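You operate a simulated robot arm through the tools that you are given. There is no shell and no other tool.

Carry out the task below with a simulated robot arm. There is one attempt and no reset: what you move stays moved.

Task
Share out the lock barrels on the top of the latch bench. At the end: the black key marked "412" from the top of the latch bench is on the green tray; the silver lock barrel labelled "406" from the top of the latch bench is on the red tray; the silver lock barrel marked "405" from the top of the latch bench is on top of the silver gland plate on the top of the latch bench; the silver lock barrel marked "407" from the top of the latch bench is in the silver steel bowl; whatever was shut is shut again. Leave all else as you found it, and nothing knocked over.

The check looks at the end state, three seconds after you hand in, the way a careful person would. Anything else that was tipped, shoved, dropped, spilled or broken makes it a failure.

Robot
A 7-joint arm with a two-finger parallel gripper, fixed in place. Base frame: the origin is at the foot of the arm, x ahead of it, y to its left, z up; the work surface is at about z = 860. Lengths are in mm, angles in rad, forces in N, time in s.
Its first joint turns from -2.304 to 2.304 rad. Payload 3.91 kg.
Tool frame: the origin (TCP) lies between the finger pads and is the grasp point; the fingertips stand 30 mm ahead of it; z points along the fingers, y is the line along which they close. The gripper opens to 110 mm. The fingers are 20 mm wide and 10 mm thick; the gripper's body (48 by 112 mm) begins 55 mm behind the TCP.
Orientation is told as [roll, pitch, yaw] about the base's x, y, z axes, in that order, counted from this pose: with the fingers straight down and closing along the base's y, the tool's x points along the base's -x, its y along +y and its z along -z.

Tools
- The arm moves only by the tool drive_tool. Its argument "increments" is a list of rows, each an object of numbers (a shift or turn left out is 0, a gripper value left out holds the last): "dx", "dy", "dz": the shift along the base's x, y, z in units of 150 mm (1.0 is 150 mm); "wx", "wy", "wz": the turn, a rotation vector about the base's x, y, z in units of 180 degrees (1.0 is 180 degrees). In form: [{"dx": .., "dy": .., "dz": .., "wx": .., "wy": .., "wz": ..}, ...]. A call has 1 to 20 rows; each row is the pose to reach, as a shift and turn from the pose commanded when the call began. "claw" is the gripper command, from -1 (fully open) to 1 (shut), values between in proportion, set as the call begins (left out, the last holds). A call with a number of a shift or a turn outside -1 to 1 is refused whole. Each row takes 0.2 s and may step no farther than 50 mm and 0.15 rad from the row before; otherwise, or with a gripper value out of range, the whole call is refused. Where a pose cannot be reached the arm comes as near as it can. A force on the tool above 40 N (or 10 N above the force at the start of the call, whichever is more), or a blocked arm, ends the call early, and 0.2 s more pass. Each finger travels about 108 mm/s and halts on what it meets, pressing with about 37 N; the grip force reading is that of the motor and also rises with nothing between the fingers. The clock runs only during rows and for 0.2 s after the last one: add rows that repeat a pose to give the fingers time. It gives the time, the measured TCP pose, the force on the tool (base axes), the opening and the grip force at its end, in the units of the frame above (readings bear some noise), with the torque about the TCP (base axes, N m) and any sound that the robot's microphone picked up, and new pictures: "pictures" is both (left out), scene, wrist or none.
- Cameras (640 x 400 px; columns grow to the right, rows downward): "scene" is fixed at [54.6, 658.3, 1451.2]; the picture's right is [-0.28, -0.96, 0.00], its down [-0.73, 0.21, -0.65] and it looks along [0.62, -0.18, -0.76] (base axes); focal length 255 px, centre (320, 200). "wrist" rides on the gripper at [72, 17, -103] in the tool frame; the picture's right is [-0.23, 0.97, 0.00], its down [-0.76, -0.18, -0.62] and it looks along [-0.61, -0.14, 0.78] (tool axes); focal length 222 px, centre (320, 200). There is no depth. A picture from a camera that has moved, and an enlarged one, comes with that camera's place and axes in the base frame and with its lens. The place of the scene camera against the robot may be out by one fixed shift of up to 12 mm in any direction.
- zoom(camera, box): a new picture of the part [left, top, right, bottom] of that camera's present view, enlarged. The clock stands still meanwhile.
- finish_job(): hands the job in; it is judged then, once.

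Places have to be worked out from the pictures, the camera data and where the tool is seen. Open the gripper and draw the arm clear of the work before you hand the job in, unless the task says otherwise.

The tools are called after "Emit:" as a command line: name --argument value ..., lists and objects as JSON in quotes. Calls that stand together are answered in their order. drive_tool: Moves the arm, as the interface text tells. Its arguments: {"type":"object","properties":{"increments":{"type":"array"},"claw":{"type":"number"},"pictures":{"type":"string","enum":["both","scene","wrist","none"]}},"required":["increments"]} The other tools are called the same way: zoom (camera, box) takes an enlarged picture of a part of a camera's view; finish_job () hands the job in.

At the start:

```text
t: 0.0
ee_pos: [444.2, 324.9, 1183.1]
tool_rot: [0.001, -0.001, 0.0]
ft_force: [0.4, 0.3, 0.1]
wrist_torque: [0.0, 0.05, -0.03]
width: 109.9
finger_force: 0.1
```

scene: 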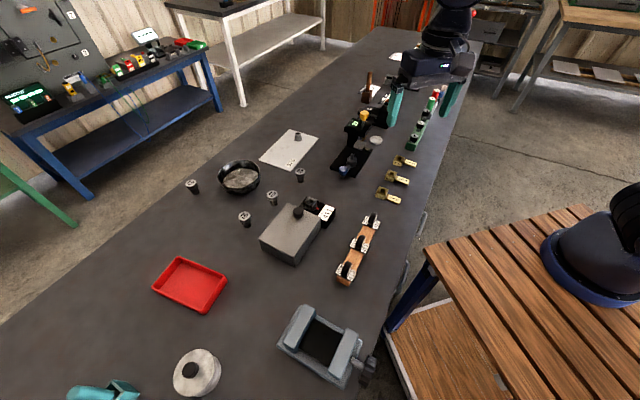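
wrist: 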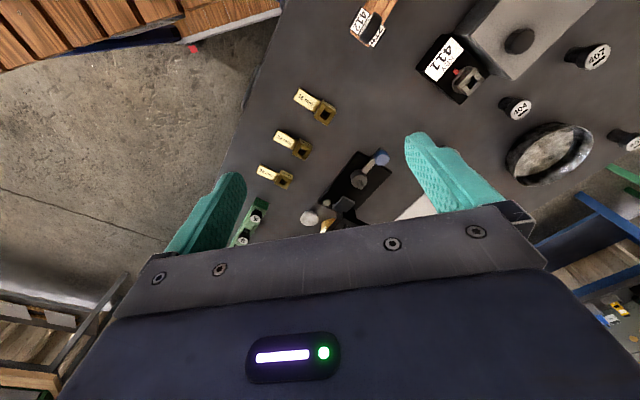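

The pictures show the bench with several lock barrels, a bowl, a red tray, a gland plate and black blocks. I'll zoom in to read labels before moving.

Emit:
zoom --camera "scene" --box '[170, 120, 350, 240]'

Emit:
zoom --camera "scene" --box '[240, 180, 400, 300]'

Emit:
zoom --camera "scene" --box '[320, 60, 460, 210]'

Emit:
zoom --camera "scene" --box '[60, 240, 380, 400]'

Emit:
zoom --camera "wrist" --box '[340, 0, 640, 200]'

Emit:
zoom --camera "wrist" --box '[220, 80, 420, 260]'

```text
3.33 times, centred on (260, 180) of scene
camera zoom: at [54.6, 658.3, 1451.2], right [-0.28, -0.96, 0.0], down [-0.73, 0.21, -0.65], along [0.62, -0.18, -0.76], focal length 851 px, centre (520, 267)
```

zoom: 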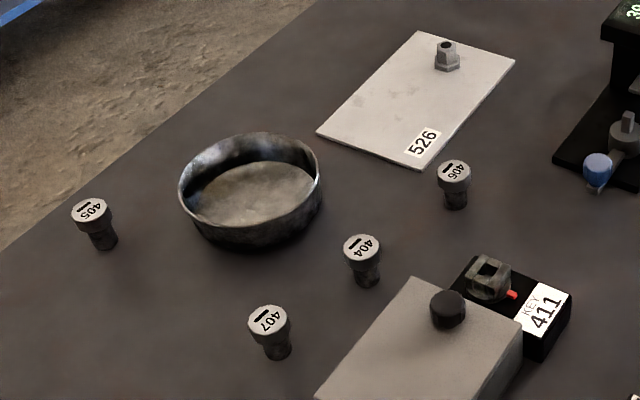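

```text
3.33 times, centred on (320, 240) of scene
camera zoom: at [54.6, 658.3, 1451.2], right [-0.28, -0.96, 0.0], down [-0.73, 0.21, -0.65], along [0.62, -0.18, -0.76], focal length 851 px, centre (320, 67)
```

zoom: 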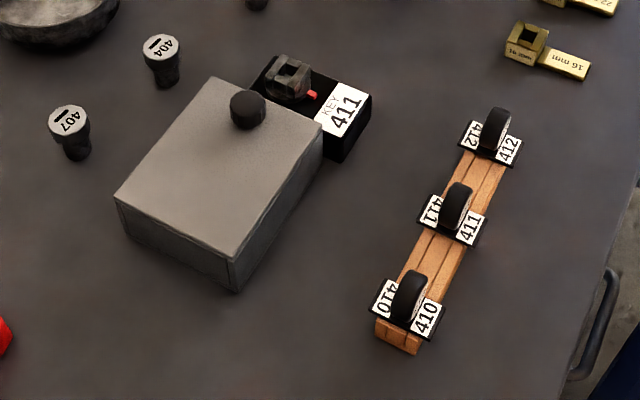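

```text
2.67 times, centred on (390, 135) of scene
camera zoom: at [54.6, 658.3, 1451.2], right [-0.28, -0.96, 0.0], down [-0.73, 0.21, -0.65], along [0.62, -0.18, -0.76], focal length 681 px, centre (133, 373)
```

zoom: 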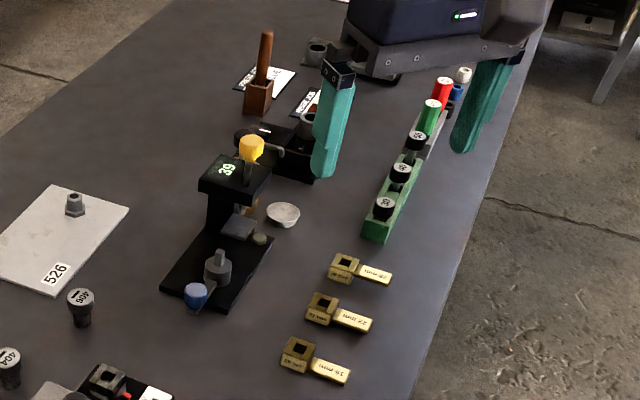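

```text
2.00 times, centred on (220, 320) of scene
camera zoom: at [54.6, 658.3, 1451.2], right [-0.28, -0.96, 0.0], down [-0.73, 0.21, -0.65], along [0.62, -0.18, -0.76], focal length 511 px, centre (520, -40)
```

zoom: 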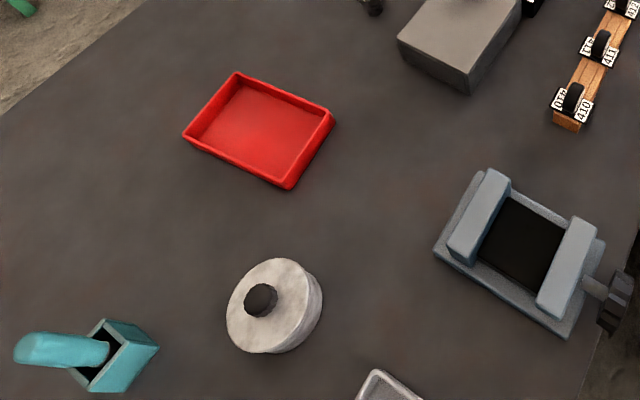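

```text
2.00 times, centred on (490, 100) of wrist
camera zoom: at [372.1, 342.1, 1286.1], right [0.23, 0.97, 0.0], down [0.76, -0.18, 0.62], along [0.61, -0.14, -0.78], focal length 444 px, centre (-20, 400)
```

zoom: 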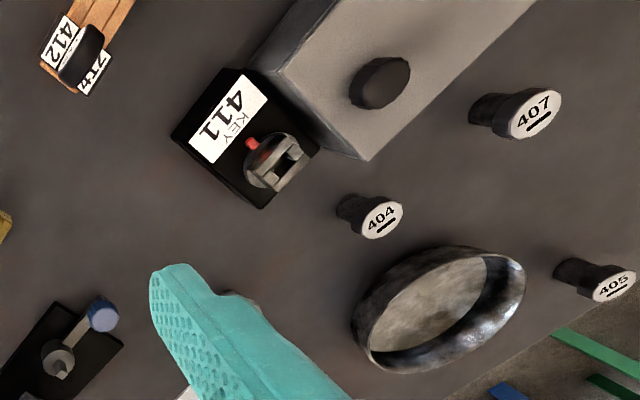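

```text
2.22 times, centred on (320, 170) of wrist
camera zoom: at [372.1, 342.1, 1286.1], right [0.23, 0.97, 0.0], down [0.76, -0.18, 0.62], along [0.61, -0.14, -0.78], focal length 494 px, centre (320, 267)
```

zoom: 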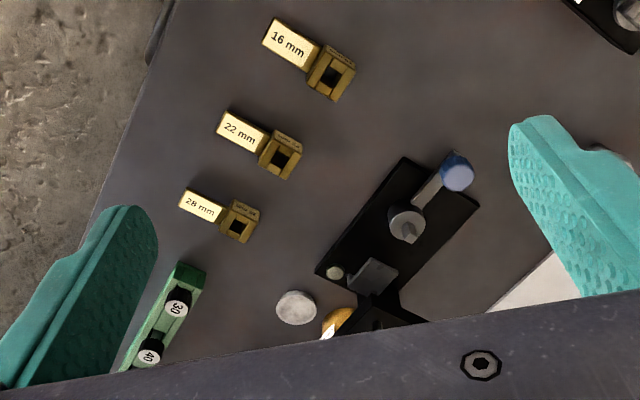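

I see barrels 404–407, the gland plate 526, the bowl, the red tray and the 410/411/412 key rack, but no green tray yet. I'll swing the wrist camera left to search for it, staying high above the bench.

Emit:
drive_tool --increments '[{"dx": -0.05, "dy": 0.09, "wz": 0.045}, {"dx": -0.1, "dy": 0.18, "wz": 0.09}, {"dx": -0.15, "dy": 0.27, "wz": 0.135}, {"dx": -0.2, "dy": 0.36, "wz": 0.18}, {"dx": -0.25, "dy": 0.45, "wz": 0.225}, {"dx": -0.3, "dy": 0.54, "wz": 0.27}, {"dx": -0.35, "dy": 0.63, "wz": 0.315}, {"dx": -0.4, "dy": 0.72, "wz": 0.36}, {"dx": -0.45, "dy": 0.81, "wz": 0.405}, {"dx": -0.5, "dy": 0.9, "wz": 0.45}, {"dx": -0.55, "dy": 1.0, "wz": 0.49}]' --claw -1

```text
t: 2.4
ee_pos: [360.9, 474.8, 1181.4]
tool_rot: [0.0, 0.0, 1.541]
ft_force: [-0.1, -0.2, 0.6]
wrist_torque: [-0.02, 0.02, 0.01]
width: 110.1
finger_force: 0.0
camera wrist: at [343.2, 403.1, 1285.5], right [-0.97, 0.26, 0.0], down [0.2, 0.76, 0.62], along [0.16, 0.6, -0.78], focal length 222 px, centre (320, 200)
```

scene: 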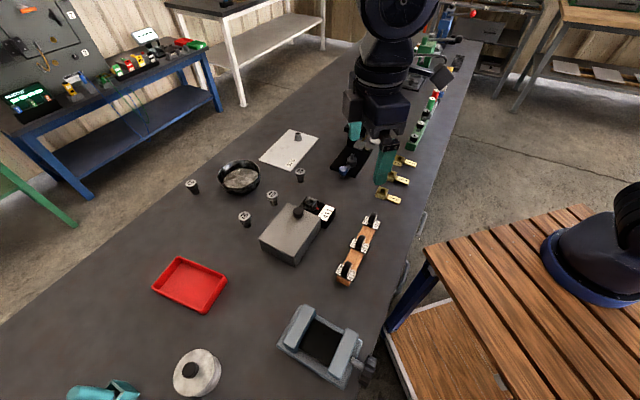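
wrist: 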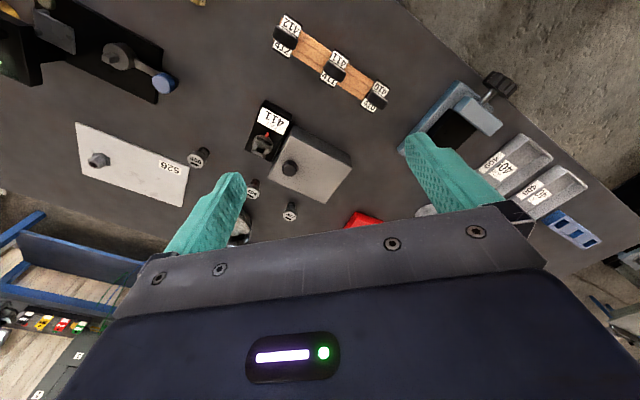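

To the left there are two grey labelled trays and a blue item beyond the vise, but no green tray yet. I'll zoom in on those areas.

Emit:
zoom --camera "wrist" --box '[400, 60, 640, 260]'

Emit:
zoom --camera "wrist" --box '[200, 0, 400, 240]'

Emit:
zoom --camera "scene" --box '[380, 0, 500, 90]'

```text
2.00 times, centred on (520, 160) of wrist
camera zoom: at [343.2, 403.1, 1285.5], right [-0.97, 0.26, 0.0], down [0.2, 0.76, 0.62], along [0.16, 0.6, -0.78], focal length 444 px, centre (-80, 280)
```

zoom: 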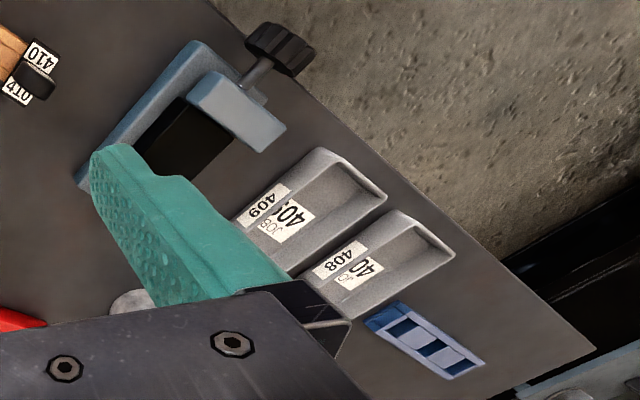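

```text
1.67 times, centred on (300, 120) of wrist
camera zoom: at [343.2, 403.1, 1285.5], right [-0.97, 0.26, 0.0], down [0.2, 0.76, 0.62], along [0.16, 0.6, -0.78], focal length 370 px, centre (353, 333)
```

zoom: 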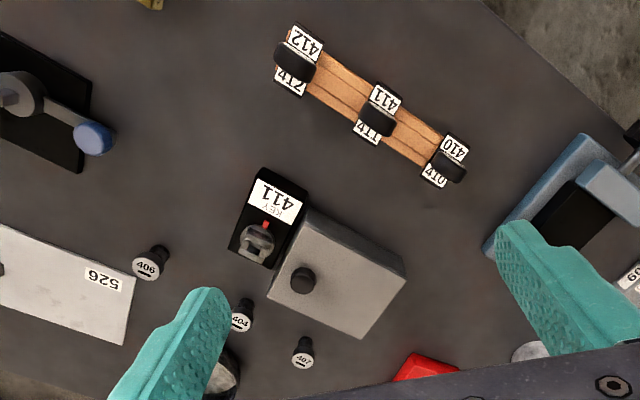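

```text
4.44 times, centred on (440, 45) of scene
camera zoom: at [54.6, 658.3, 1451.2], right [-0.28, -0.96, 0.0], down [-0.73, 0.21, -0.65], along [0.62, -0.18, -0.76], focal length 1135 px, centre (-213, 889)
```

zoom: 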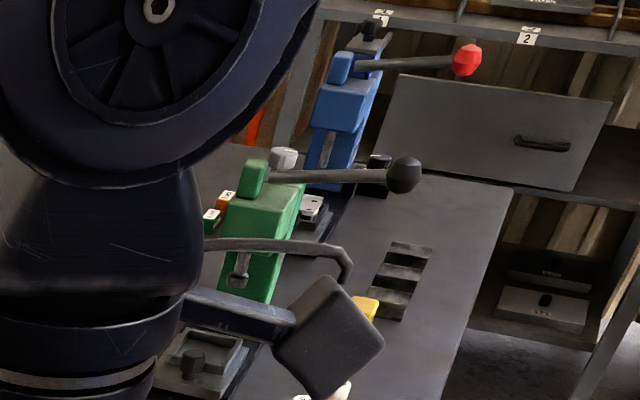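

No green tray on the left. Now I'll turn the wrist camera to the right side (−y) of the bench.

Emit:
drive_tool --increments '[{"dx": 0.1, "dy": -0.1, "wz": -0.047}, {"dx": 0.2, "dy": -0.2, "wz": -0.094}, {"dx": 0.3, "dy": -0.3, "wz": -0.141}, {"dx": 0.4, "dy": -0.4, "wz": -0.188}, {"dx": 0.5, "dy": -0.5, "wz": -0.235}, {"dx": 0.6, "dy": -0.6, "wz": -0.282}, {"dx": 0.7, "dy": -0.7, "wz": -0.329}, {"dx": 0.8, "dy": -0.8, "wz": -0.376}, {"dx": 0.9, "dy": -0.9, "wz": -0.423}, {"dx": 1.0, "dy": -1.0, "wz": -0.47}, {"dx": 1.0, "dy": -1.0, "wz": -0.517}, {"dx": 1.0, "dy": -1.0, "wz": -0.564}, {"dx": 1.0, "dy": -1.0, "wz": -0.611}, {"dx": 1.0, "dy": -1.0, "wz": -0.658}, {"dx": 1.0, "dy": -1.0, "wz": -0.705}, {"dx": 1.0, "dy": -1.0, "wz": -0.752}]'

Emit:
drive_tool --increments '[{"dx": 0.1, "dy": -0.33}, {"dx": 0.2, "dy": -0.6}, {"dx": 0.2, "dy": -0.8}, {"dx": 0.2, "dy": -1.0}]'

```text
t: 5.8
ee_pos: [510.4, 325.0, 1183.0]
tool_rot: [0.0, 0.002, -0.826]
ft_force: [-0.6, 0.4, -0.5]
wrist_torque: [-0.02, -0.01, -0.02]
width: 110.1
finger_force: 0.1
camera wrist: at [475.0, 390.0, 1285.8], right [0.87, 0.49, 0.0], down [0.39, -0.68, 0.62], along [0.31, -0.54, -0.78], focal length 222 px, centre (320, 200)
```

scene: 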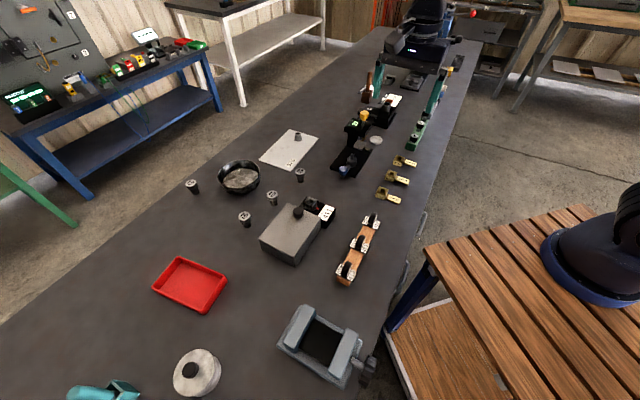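
wrist: 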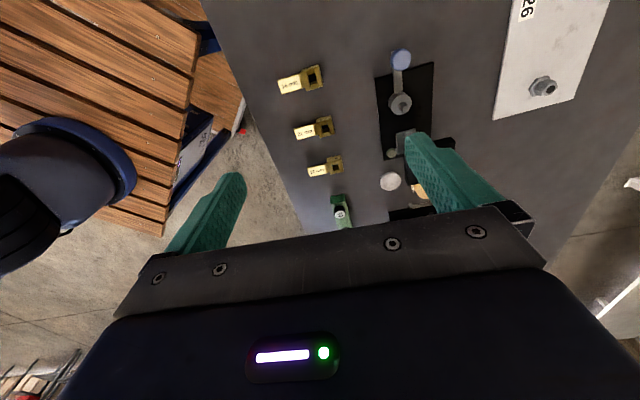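

```text
refused: row 1 steps farther than a row can; nothing moved
```

The right-hand move was refused for too large a step; I'll repeat it with smaller steps to look further toward −y.

Emit:
drive_tool --increments '[{"dx": 0.05, "dy": -0.25}, {"dx": 0.1, "dy": -0.5}, {"dx": 0.15, "dy": -0.75}, {"dx": 0.2, "dy": -1.0}]' --pictures "wrist"

Emit:
drive_tool --increments '[{"dx": 0.05, "dy": -0.25, "wz": -0.03}, {"dx": 0.1, "dy": -0.5, "wz": -0.06}, {"dx": 0.15, "dy": -0.75, "wz": -0.09}, {"dx": 0.2, "dy": -1.0, "wz": -0.1}]'

```text
t: 6.8
ee_pos: [540.9, 174.8, 1182.8]
tool_rot: [0.0, 0.0, -0.823]
ft_force: [-0.5, 0.0, -0.7]
wrist_torque: [0.03, -0.01, -0.01]
width: 110.2
finger_force: 0.0
camera wrist: at [505.8, 238.5, 1285.2], right [0.87, 0.5, 0.0], down [0.39, -0.68, 0.62], along [0.31, -0.54, -0.78], focal length 222 px, centre (320, 200)
```

wrist: 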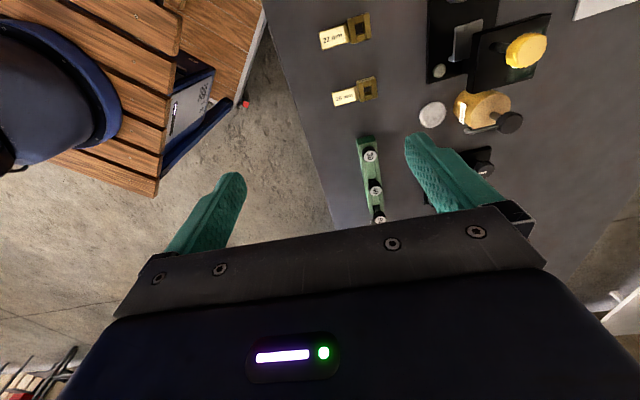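

```text
t: 7.8
ee_pos: [568.9, 26.0, 1183.3]
tool_rot: [0.002, 0.0, -1.138]
ft_force: [-0.5, 0.2, 0.6]
wrist_torque: [-0.02, 0.03, -0.03]
width: 110.0
finger_force: 0.1
camera wrist: at [555.4, 98.2, 1286.1], right [0.98, 0.2, 0.0], down [0.16, -0.77, 0.62], along [0.13, -0.61, -0.78], focal length 222 px, centre (320, 200)
```

scene: 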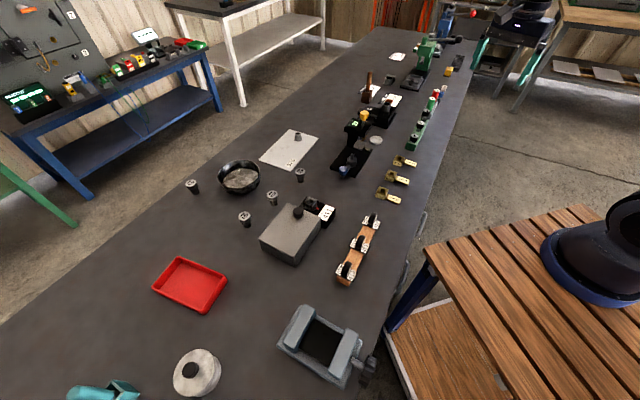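
wrist: 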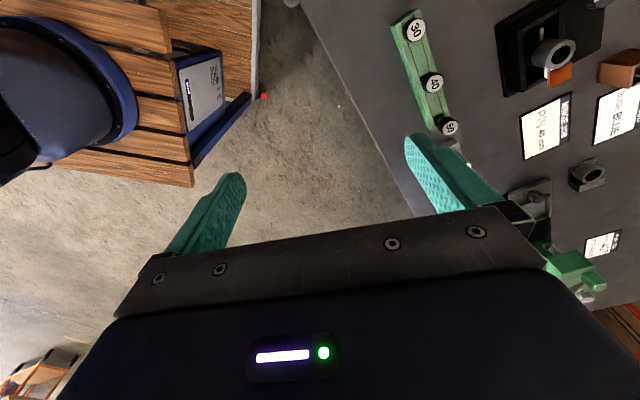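

I'll zoom into the scene view of the far end of the bench, and the wrist view, for a green tray.

Emit:
zoom --camera "scene" --box '[340, 20, 480, 120]'

Emit:
zoom --camera "wrist" --box '[380, 0, 640, 300]'

Emit:
zoom --camera "scene" --box '[380, 180, 480, 280]'

Emit:
zoom --camera "scene" --box '[230, 180, 350, 280]'

```text
4.00 times, centred on (410, 70) of scene
camera zoom: at [54.6, 658.3, 1451.2], right [-0.28, -0.96, 0.0], down [-0.73, 0.21, -0.65], along [0.62, -0.18, -0.76], focal length 1022 px, centre (-40, 720)
```

zoom: 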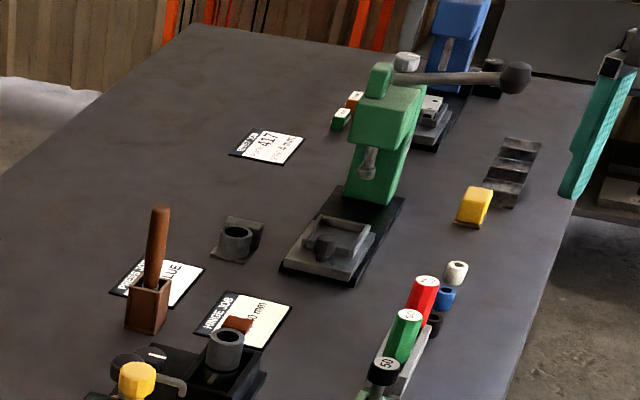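

```text
1.33 times, centred on (510, 150) of wrist
camera zoom: at [555.4, 98.2, 1286.1], right [0.98, 0.2, 0.0], down [0.16, -0.77, 0.62], along [0.13, -0.61, -0.78], focal length 296 px, centre (67, 267)
```

zoom: 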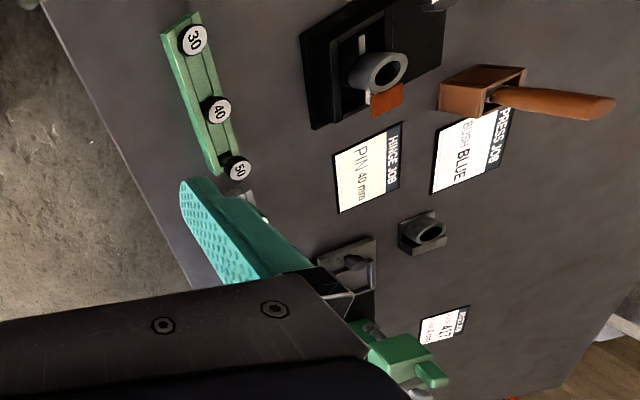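

```text
4.00 times, centred on (430, 230) of scene
camera zoom: at [54.6, 658.3, 1451.2], right [-0.28, -0.96, 0.0], down [-0.73, 0.21, -0.65], along [0.62, -0.18, -0.76], focal length 1022 px, centre (-120, 80)
```

zoom: 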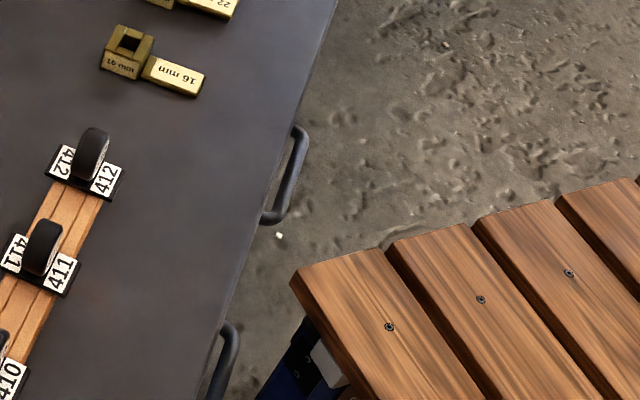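

```text
4.00 times, centred on (290, 230) of scene
camera zoom: at [54.6, 658.3, 1451.2], right [-0.28, -0.96, 0.0], down [-0.73, 0.21, -0.65], along [0.62, -0.18, -0.76], focal length 1022 px, centre (440, 80)
```

zoom: 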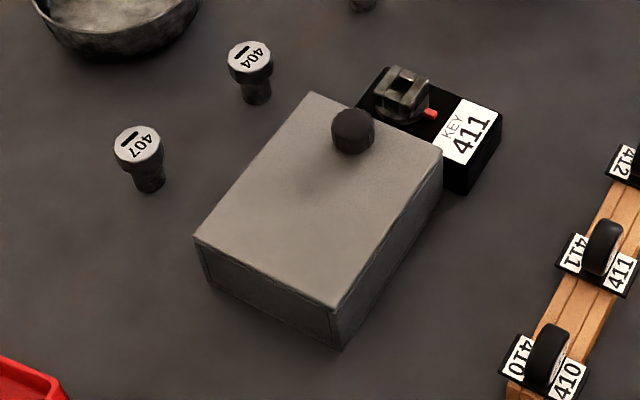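

Still no green tray on the right. A part of the bench beyond the lower edge of the scene view (far left, y > 900) is still unseen, so I'll swing the arm that way.

Emit:
drive_tool --increments '[{"dx": -0.05, "dy": 0.2, "wz": 0.04}, {"dx": -0.1, "dy": 0.4, "wz": 0.08}, {"dx": -0.15, "dy": 0.6, "wz": 0.12}, {"dx": -0.2, "dy": 0.8, "wz": 0.16}, {"dx": -0.25, "dy": 1.0, "wz": 0.2}]' --pictures "none"

Emit:
drive_tool --increments '[{"dx": -0.05, "dy": 0.2, "wz": 0.04}, {"dx": -0.1, "dy": 0.4, "wz": 0.08}, {"dx": -0.2, "dy": 0.6, "wz": 0.12}, {"dx": -0.25, "dy": 0.8, "wz": 0.16}, {"dx": -0.3, "dy": 1.0, "wz": 0.2}]' --pictures "none"

Emit:
drive_tool --increments '[{"dx": -0.15, "dy": 0.2, "wz": 0.04}, {"dx": -0.3, "dy": 0.4, "wz": 0.08}, {"dx": -0.45, "dy": 0.6, "wz": 0.12}, {"dx": -0.6, "dy": 0.8, "wz": 0.16}, {"dx": -0.75, "dy": 1.0, "wz": 0.2}]' --pictures "none"

Emit:
drive_tool --increments '[{"dx": -0.2, "dy": 0.1, "wz": 0.04}, {"dx": -0.4, "dy": 0.2, "wz": 0.08}, {"dx": -0.6, "dy": 0.3, "wz": 0.12}, {"dx": -0.8, "dy": 0.4, "wz": 0.16}, {"dx": -1.0, "dy": 0.5, "wz": 0.2}]' --pictures "both"

```text
t: 9.0
ee_pos: [533.0, 174.8, 1183.4]
tool_rot: [0.0, 0.001, -0.506]
ft_force: [0.1, 0.0, 0.7]
wrist_torque: [0.05, 0.01, -0.02]
width: 110.1
finger_force: 0.0
```

```text
t: 10.2
ee_pos: [488.0, 326.0, 1182.2]
tool_rot: [-0.001, -0.001, 0.119]
ft_force: [-0.5, 0.1, 0.1]
wrist_torque: [0.02, 0.01, 0.0]
width: 109.8
finger_force: 0.0
```

```text
t: 11.4
ee_pos: [374.0, 476.4, 1181.4]
tool_rot: [0.0, 0.0, 0.748]
ft_force: [0.4, 0.2, -0.7]
wrist_torque: [0.03, 0.0, 0.0]
width: 109.9
finger_force: 0.1
```

```text
t: 12.6
ee_pos: [224.3, 549.2, 1181.6]
tool_rot: [-0.001, 0.0, 1.379]
ft_force: [-0.3, -0.7, 0.9]
wrist_torque: [-0.02, 0.01, 0.01]
width: 109.8
finger_force: 0.1
camera wrist: at [195.5, 481.8, 1285.0], right [-0.91, 0.41, 0.0], down [0.32, 0.71, 0.62], along [0.26, 0.57, -0.78], focal length 222 px, centre (320, 200)
```

scene: 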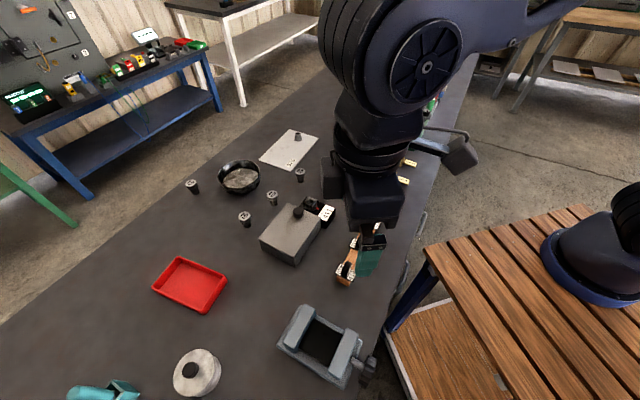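
wrist: 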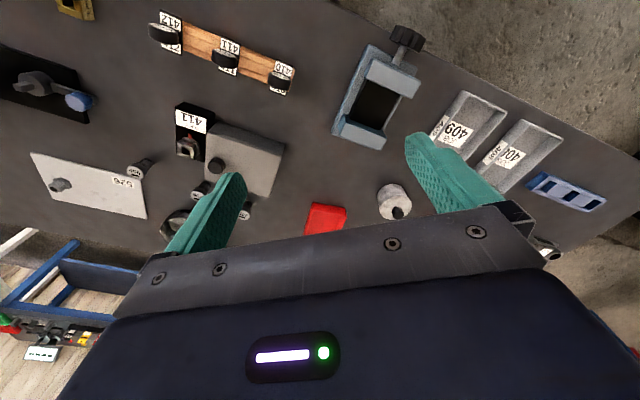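

The left end of the bench appears at the right of the wrist view; I'll swing further left to see what is behind the gripper there.

Emit:
drive_tool --increments '[{"dx": -0.2, "dy": 0.05, "wz": 0.03}, {"dx": -0.4, "dy": 0.1, "wz": 0.06}, {"dx": -0.6, "dy": 0.15, "wz": 0.09}, {"dx": -0.8, "dy": 0.2, "wz": 0.12}, {"dx": -1.0, "dy": 0.2, "wz": 0.15}]' --pictures "wrist"

Emit:
drive_tool --increments '[{"dx": -0.2, "dy": 0.0, "wz": 0.03}, {"dx": -0.4, "dy": 0.0, "wz": 0.06}, {"dx": -0.6, "dy": 0.0, "wz": 0.09}, {"dx": -0.8, "dy": 0.0, "wz": 0.12}, {"dx": -1.0, "dy": 0.0, "wz": 0.12}]' --pictures "wrist"

```text
t: 13.8
ee_pos: [76.0, 579.7, 1183.1]
tool_rot: [0.0, 0.001, 1.848]
ft_force: [0.5, -0.7, 0.1]
wrist_torque: [0.02, 0.06, 0.04]
width: 110.1
finger_force: 0.1
camera wrist: at [80.3, 504.6, 1286.8], right [-1.0, -0.05, 0.0], down [-0.04, 0.78, 0.62], along [-0.03, 0.62, -0.78], focal length 222 px, centre (320, 200)
```

wrist: 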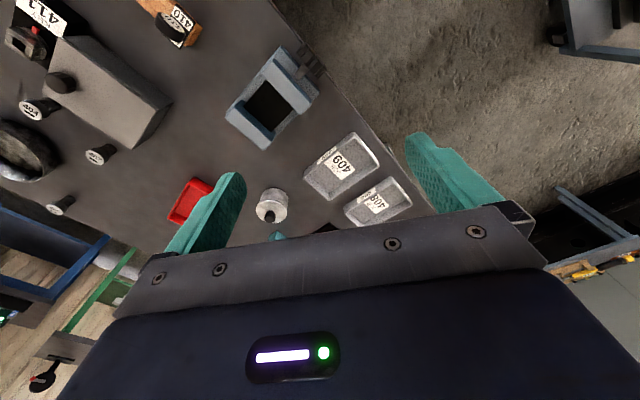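

```text
t: 15.0
ee_pos: [-72.7, 577.3, 1184.0]
tool_rot: [0.0, -0.001, 2.225]
ft_force: [-0.6, -0.4, 0.2]
wrist_torque: [0.03, 0.07, 0.01]
width: 110.3
finger_force: 0.1
camera wrist: at [-41.7, 509.4, 1287.2], right [-0.91, -0.41, 0.0], down [-0.32, 0.71, 0.62], along [-0.26, 0.57, -0.78], focal length 222 px, centre (320, 200)
```

wrist: 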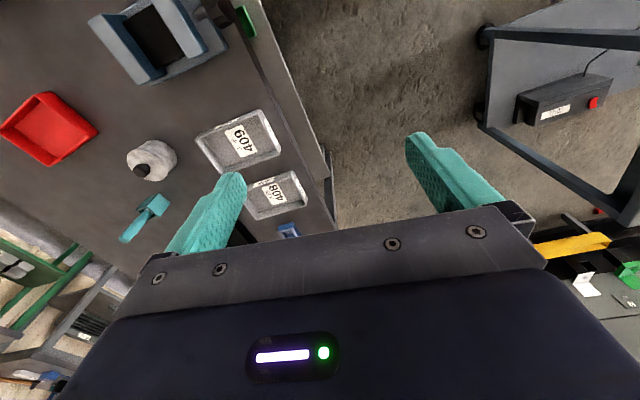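

There's something green near the bench's front edge by the vise (top of the wrist view). Zooming in on it.

Emit:
zoom --camera "wrist" --box '[170, 0, 330, 100]'

Emit:
zoom --camera "wrist" --box '[160, 90, 360, 250]'

```text
4.00 times, centred on (250, 50) of wrist
camera zoom: at [-41.7, 509.4, 1287.2], right [-0.91, -0.41, 0.0], down [-0.32, 0.71, 0.62], along [-0.26, 0.57, -0.78], focal length 888 px, centre (600, 800)
```

zoom: 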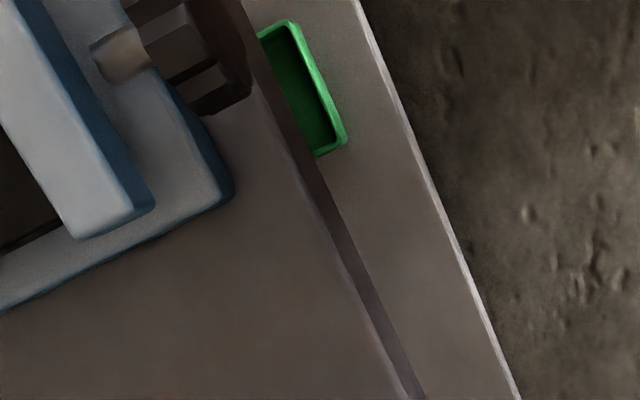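

```text
2.50 times, centred on (260, 170) of wrist
camera zoom: at [-41.7, 509.4, 1287.2], right [-0.91, -0.41, 0.0], down [-0.32, 0.71, 0.62], along [-0.26, 0.57, -0.78], focal length 555 px, centre (470, 275)
```

zoom: 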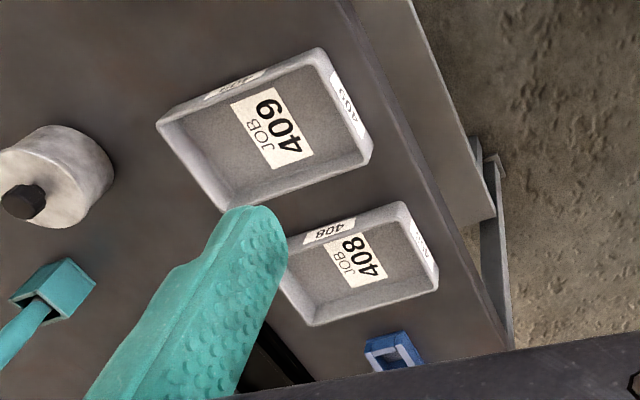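

A green tray sits on a lower shelf under the bench top, near the vise. I'll bring the wrist camera around to face that front edge to see the shelf properly.

Emit:
drive_tool --increments '[{"dx": 0.06, "dy": -0.08, "wz": -0.046}, {"dx": 0.12, "dy": -0.16, "wz": -0.092}, {"dx": 0.18, "dy": -0.24, "wz": -0.138}, {"dx": 0.24, "dy": -0.32, "wz": -0.184}, {"dx": 0.3, "dy": -0.4, "wz": -0.23}, {"dx": 0.36, "dy": -0.48, "wz": -0.276}, {"dx": 0.42, "dy": -0.56, "wz": -0.322}, {"dx": 0.5, "dy": -0.64, "wz": -0.368}, {"dx": 0.58, "dy": -0.72, "wz": -0.414}, {"dx": 0.66, "dy": -0.8, "wz": -0.45}]' --pictures "wrist"

```text
t: 17.2
ee_pos: [24.6, 458.3, 1183.9]
tool_rot: [0.001, 0.0, 0.809]
ft_force: [-0.2, 0.7, 0.3]
wrist_torque: [-0.02, 0.0, -0.01]
width: 110.0
finger_force: 0.0
camera wrist: at [-36.9, 418.7, 1286.5], right [-0.55, 0.84, 0.0], down [0.65, 0.43, 0.62], along [0.52, 0.34, -0.78], focal length 222 px, centre (320, 200)
```

wrist: 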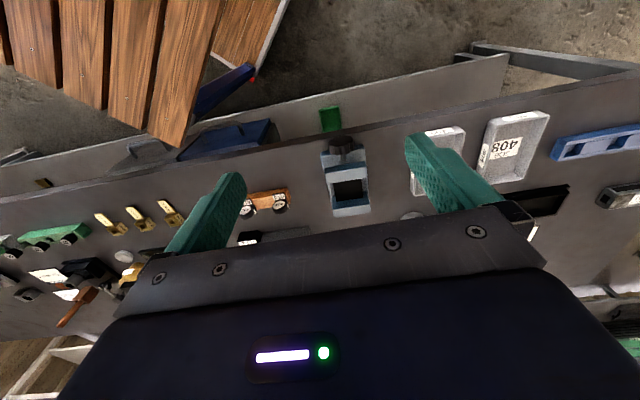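

Now the lower shelf is visible, with a blue unit and the green tray sitting on it. Zooming in.

Emit:
zoom --camera "wrist" --box '[100, 60, 400, 220]'

Emit:
zoom --camera "wrist" --box '[270, 70, 400, 160]'

```text
2.13 times, centred on (250, 140) of wrist
camera zoom: at [-36.9, 418.7, 1286.5], right [-0.55, 0.84, 0.0], down [0.65, 0.43, 0.62], along [0.52, 0.34, -0.78], focal length 474 px, centre (469, 328)
```

zoom: 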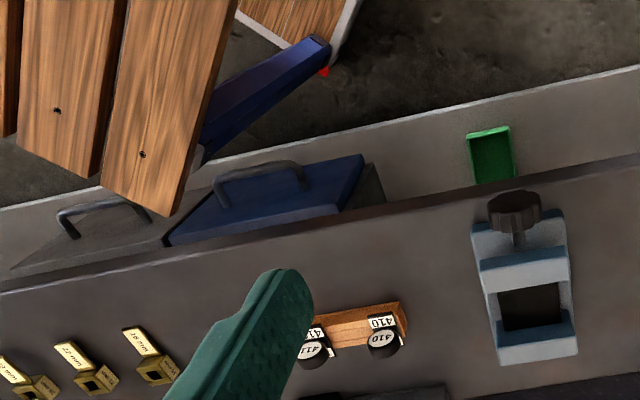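

```text
4.44 times, centred on (335, 115) of wrist
camera zoom: at [-36.9, 418.7, 1286.5], right [-0.55, 0.84, 0.0], down [0.65, 0.43, 0.62], along [0.52, 0.34, -0.78], focal length 987 px, centre (253, 578)
```

zoom: 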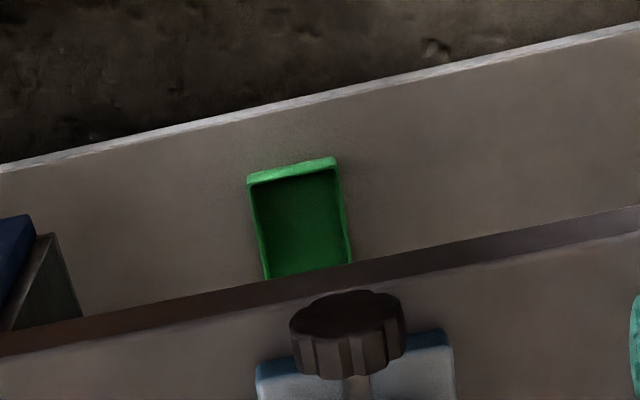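

The green tray lies on the low shelf (I triangulate about z≈260, around 120–230 mm behind the bench's front edge), so nothing need be opened. I'll do the barrels first: fly high over to barrel 406 at about (630, 557).

Emit:
drive_tool --increments '[{"dx": 0.3, "dy": 0.04}, {"dx": 0.6, "dy": 0.08}, {"dx": 0.9, "dy": 0.12}, {"dx": 1.0, "dy": 0.14}]' --pictures "none"

Emit:
drive_tool --increments '[{"dx": 0.3, "dy": 0.05}, {"dx": 0.6, "dy": 0.1}, {"dx": 0.9, "dy": 0.15}, {"dx": 1.0, "dy": 0.2}]' --pictures "none"

Emit:
drive_tool --increments '[{"dx": 0.3, "dy": 0.05}, {"dx": 0.6, "dy": 0.1}, {"dx": 0.9, "dy": 0.15}, {"dx": 1.0, "dy": 0.2}]' --pictures "none"

Emit:
drive_tool --increments '[{"dx": 0.3, "dy": 0.04}, {"dx": 0.6, "dy": 0.08}, {"dx": 0.9, "dy": 0.12, "dz": -0.1}, {"dx": 1.0, "dy": 0.12, "dz": -0.4}, {"dx": 1.0, "dy": 0.12, "dz": -0.7}, {"dx": 1.0, "dy": 0.12, "dz": -0.9}]' --pictures "both"

```text
t: 18.2
ee_pos: [175.2, 481.0, 1184.1]
tool_rot: [0.002, 0.001, 0.811]
ft_force: [-0.1, 0.9, 0.5]
wrist_torque: [0.0, -0.05, 0.0]
width: 110.1
finger_force: 0.0
```

```text
t: 19.2
ee_pos: [325.8, 513.0, 1181.5]
tool_rot: [-0.001, -0.002, 0.811]
ft_force: [-0.5, -0.4, 0.0]
wrist_torque: [0.04, -0.05, -0.01]
width: 110.1
finger_force: 0.0
```

```text
t: 20.2
ee_pos: [475.9, 541.5, 1183.1]
tool_rot: [0.002, -0.001, 0.81]
ft_force: [-0.1, 0.5, 0.1]
wrist_torque: [0.01, -0.04, 0.0]
width: 109.9
finger_force: 0.0
```

```text
t: 21.6
ee_pos: [622.7, 561.2, 1046.9]
tool_rot: [0.0, -0.003, 0.809]
ft_force: [-0.5, -0.3, 0.0]
wrist_torque: [0.02, -0.04, -0.02]
width: 110.1
finger_force: 0.0
camera wrist: at [562.4, 519.7, 1150.6], right [-0.55, 0.84, 0.0], down [0.65, 0.43, 0.62], along [0.52, 0.34, -0.78], focal length 222 px, centre (320, 200)
```

scene: 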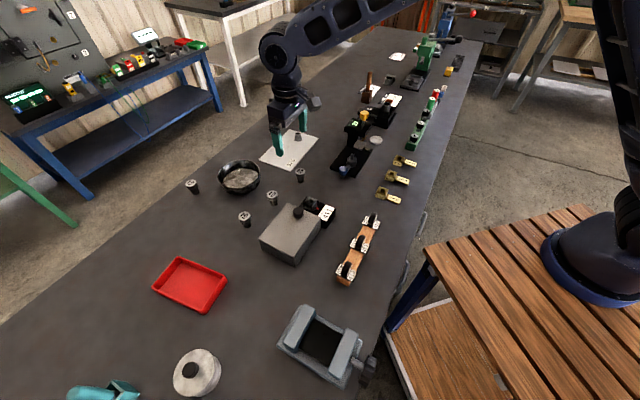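
wrist: 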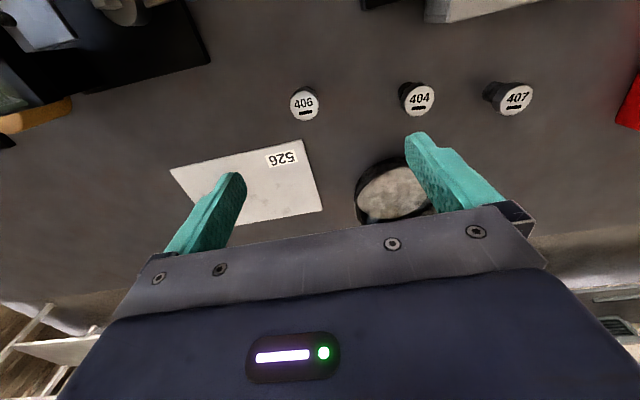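

Barrel 406 is in the wrist view. I'll zoom to measure it and its neighbours precisely.

Emit:
zoom --camera "wrist" --box '[250, 60, 410, 160]'

Emit:
zoom --camera "wrist" --box '[380, 60, 540, 160]'

Emit:
zoom --camera "scene" --box '[170, 110, 350, 230]'

```text
4.00 times, centred on (330, 110) of wrist
camera zoom: at [562.4, 519.7, 1150.6], right [-0.55, 0.84, 0.0], down [0.65, 0.43, 0.62], along [0.52, 0.34, -0.78], focal length 888 px, centre (280, 560)
```

zoom: 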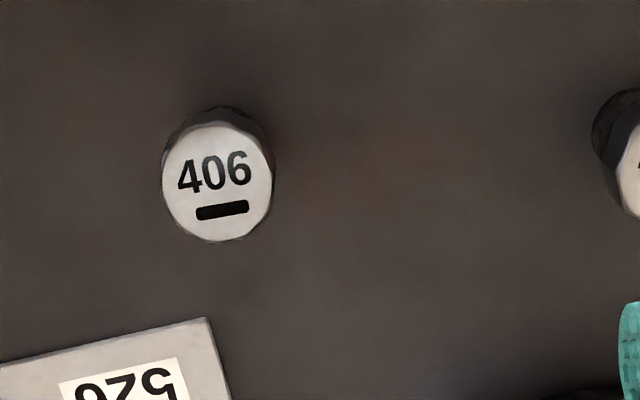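

```text
4.00 times, centred on (460, 110) of wrist
camera zoom: at [562.4, 519.7, 1150.6], right [-0.55, 0.84, 0.0], down [0.65, 0.43, 0.62], along [0.52, 0.34, -0.78], focal length 888 px, centre (-240, 560)
```

zoom: 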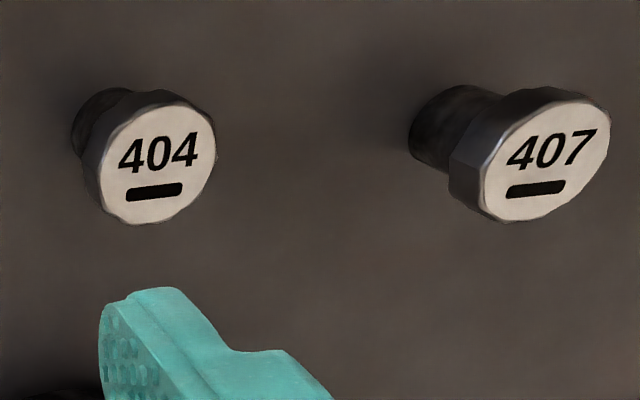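

```text
3.33 times, centred on (260, 170) of scene
camera zoom: at [54.6, 658.3, 1451.2], right [-0.28, -0.96, 0.0], down [-0.73, 0.21, -0.65], along [0.62, -0.18, -0.76], focal length 851 px, centre (520, 300)
```

zoom: 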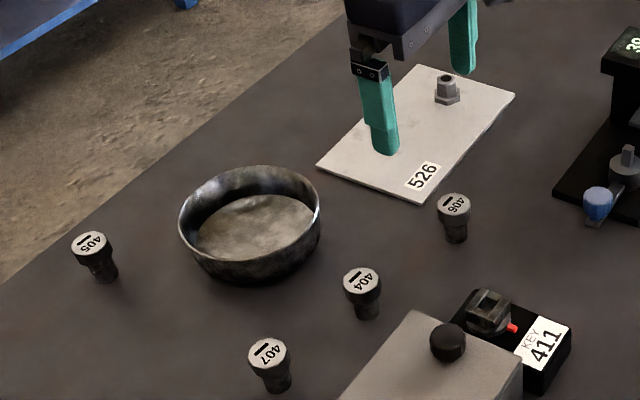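

406's head centre works out at about (628, 542) with its top near z≈908. I'll centre above it, lower to z≈960 with the gripper partly closed (70 mm), and check.

Emit:
drive_tool --increments '[{"dx": 0.015, "dy": -0.113}, {"dx": 0.015, "dy": -0.113, "dz": -0.2}, {"dx": 0.015, "dy": -0.113, "dz": -0.4}, {"dx": 0.015, "dy": -0.113, "dz": -0.587}, {"dx": 0.015, "dy": -0.113, "dz": -0.587}]' --claw -0.27

```text
t: 22.8
ee_pos: [627.9, 544.0, 959.7]
tool_rot: [0.0, 0.0, 0.809]
ft_force: [-0.8, -0.8, -0.1]
wrist_torque: [0.0, -0.02, -0.02]
width: 69.8
finger_force: 0.1
camera wrist: at [567.2, 502.1, 1063.1], right [-0.55, 0.84, 0.0], down [0.65, 0.43, 0.62], along [0.52, 0.34, -0.78], focal length 222 px, centre (320, 200)
```

scene: 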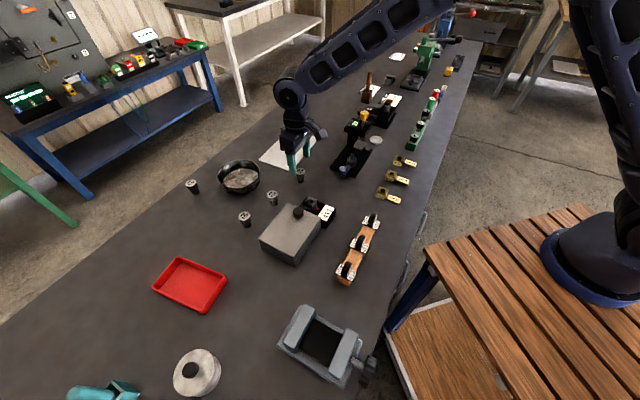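
wrist: 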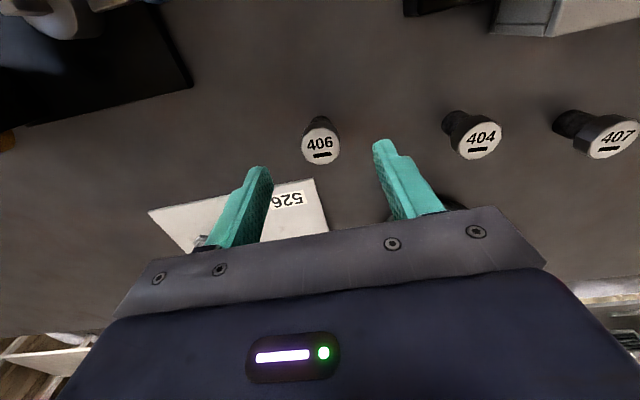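

406 is centred between the fingers as predicted. Descending to z≈897, then closing in the next call.

Emit:
drive_tool --increments '[{"dz": -0.15}, {"dz": -0.3}, {"dz": -0.415}, {"dz": -0.415}]' --pictures "wrist"

Emit:
drive_tool --increments '[{"dz": 0}, {"dz": 0}, {"dz": 0}, {"dz": 0}]' --claw 1 --pictures "both"

```text
t: 23.8
ee_pos: [627.1, 542.9, 895.7]
tool_rot: [-0.001, -0.002, 0.812]
ft_force: [0.6, 0.5, -0.5]
wrist_torque: [0.01, -0.02, 0.03]
width: 69.7
finger_force: 0.0
camera wrist: at [566.9, 501.7, 1000.3], right [-0.55, 0.84, 0.0], down [0.65, 0.43, 0.62], along [0.52, 0.34, -0.78], focal length 222 px, centre (320, 200)
```

wrist: 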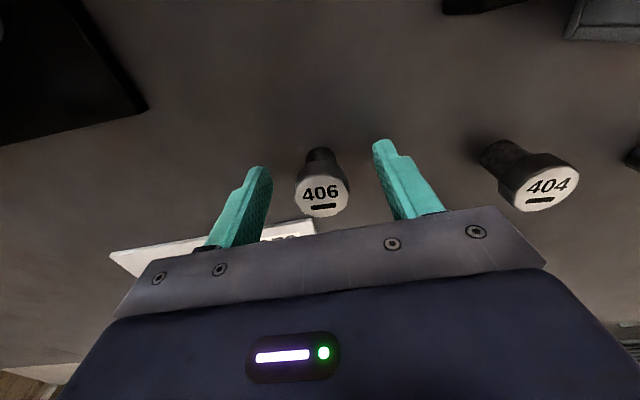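

```text
t: 24.8
ee_pos: [628.2, 543.3, 897.5]
tool_rot: [0.002, 0.002, 0.81]
ft_force: [0.1, -0.1, 0.2]
wrist_torque: [-0.01, 0.0, -0.01]
width: 31.0
finger_force: 36.8
camera wrist: at [566.9, 501.8, 1000.4], right [-0.55, 0.84, 0.0], down [0.65, 0.43, 0.62], along [0.52, 0.34, -0.78], focal length 222 px, centre (320, 200)
```

scene: 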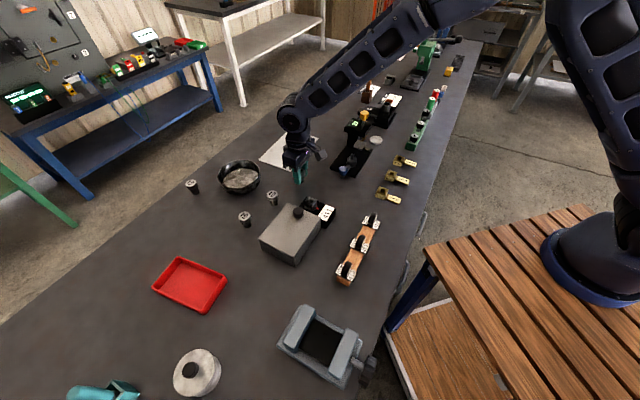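
wrist: 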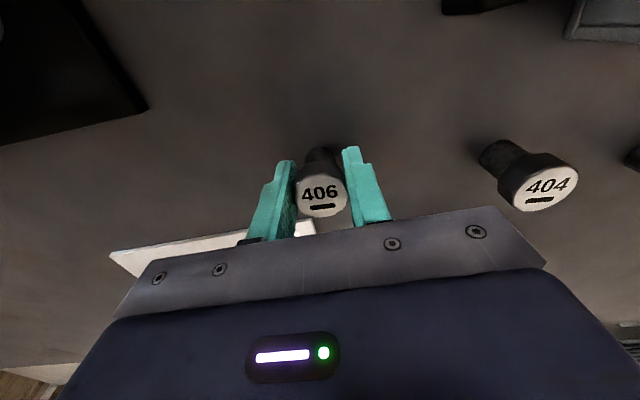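

The gripper holds something 31 mm wide. Let me zoom in to check how the barrel sits between the fingers.

Emit:
zoom --camera "wrist" --box '[220, 110, 420, 250]'

Emit:
zoom --camera "scene" --box '[260, 130, 340, 200]'

```text
2.86 times, centred on (320, 180) of wrist
camera zoom: at [566.9, 501.8, 1000.4], right [-0.55, 0.84, 0.0], down [0.65, 0.43, 0.62], along [0.52, 0.34, -0.78], focal length 635 px, centre (320, 257)
```

zoom: 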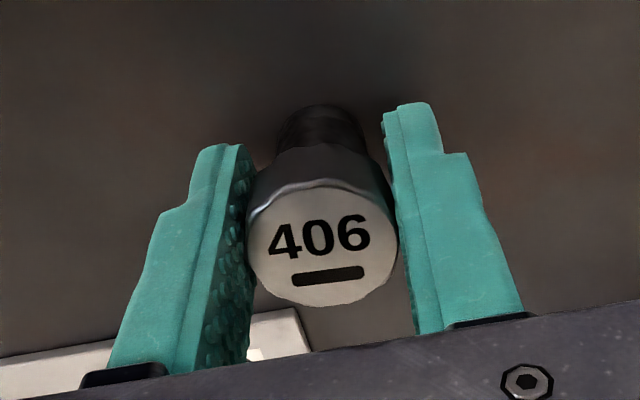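

```text
5.71 times, centred on (300, 165) of scene
camera zoom: at [54.6, 658.3, 1451.2], right [-0.28, -0.96, 0.0], down [-0.73, 0.21, -0.65], along [0.62, -0.18, -0.76], focal length 1460 px, centre (434, 400)
```

zoom: 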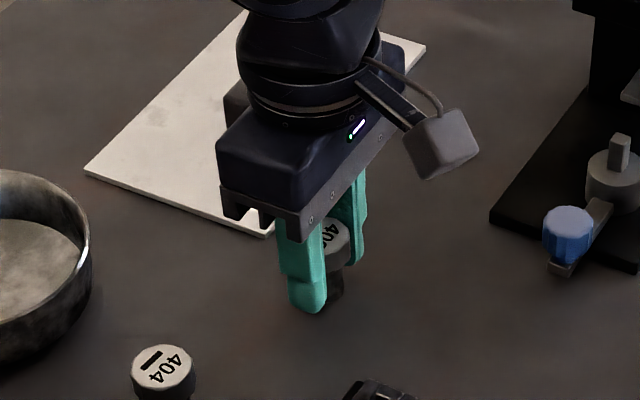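

The head sits about 7 mm outward (+v) of the finger centre line and its top is near z≈895. I'll reopen, shift 7 mm outward, and re-grip for a centred hold.

Emit:
drive_tool --increments '[{"dz": 0}, {"dz": 0}, {"dx": 0.032, "dy": 0.034, "dz": -0.013}, {"dx": 0.032, "dy": 0.034, "dz": -0.013}]' --claw -0.27 --pictures "none"

Emit:
drive_tool --increments '[{"dz": 0}, {"dz": 0}, {"dz": 0}, {"dz": 0}]' --claw 1 --pictures "wrist"

Emit:
zoom --camera "wrist" --box '[220, 110, 420, 250]'

```text
t: 25.8
ee_pos: [633.5, 548.5, 895.6]
tool_rot: [0.0, -0.001, 0.811]
ft_force: [0.0, 0.1, -0.4]
wrist_torque: [0.0, 0.02, 0.0]
width: 69.8
finger_force: 0.1
```

```text
t: 26.8
ee_pos: [632.2, 548.4, 895.9]
tool_rot: [0.001, 0.001, 0.81]
ft_force: [0.5, 0.2, -0.2]
wrist_torque: [0.02, 0.01, 0.01]
width: 30.8
finger_force: 37.3
camera wrist: at [571.5, 507.2, 998.0], right [-0.55, 0.84, 0.0], down [0.65, 0.43, 0.62], along [0.52, 0.34, -0.78], focal length 222 px, centre (320, 200)
```

wrist: 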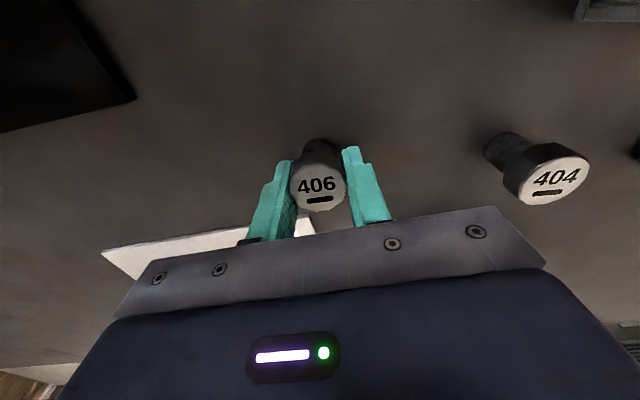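

```text
2.86 times, centred on (320, 180) of wrist
camera zoom: at [571.5, 507.2, 998.0], right [-0.55, 0.84, 0.0], down [0.65, 0.43, 0.62], along [0.52, 0.34, -0.78], focal length 635 px, centre (320, 257)
```

zoom: 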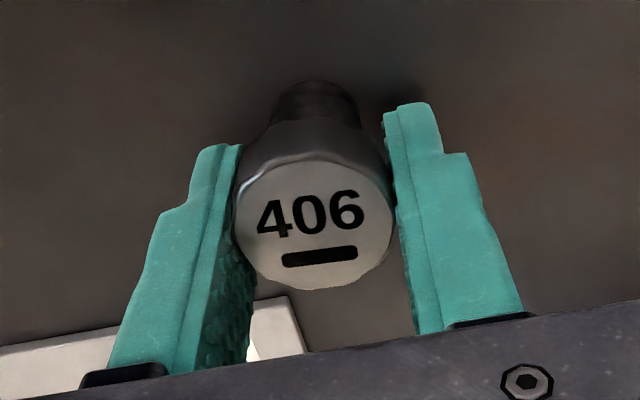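

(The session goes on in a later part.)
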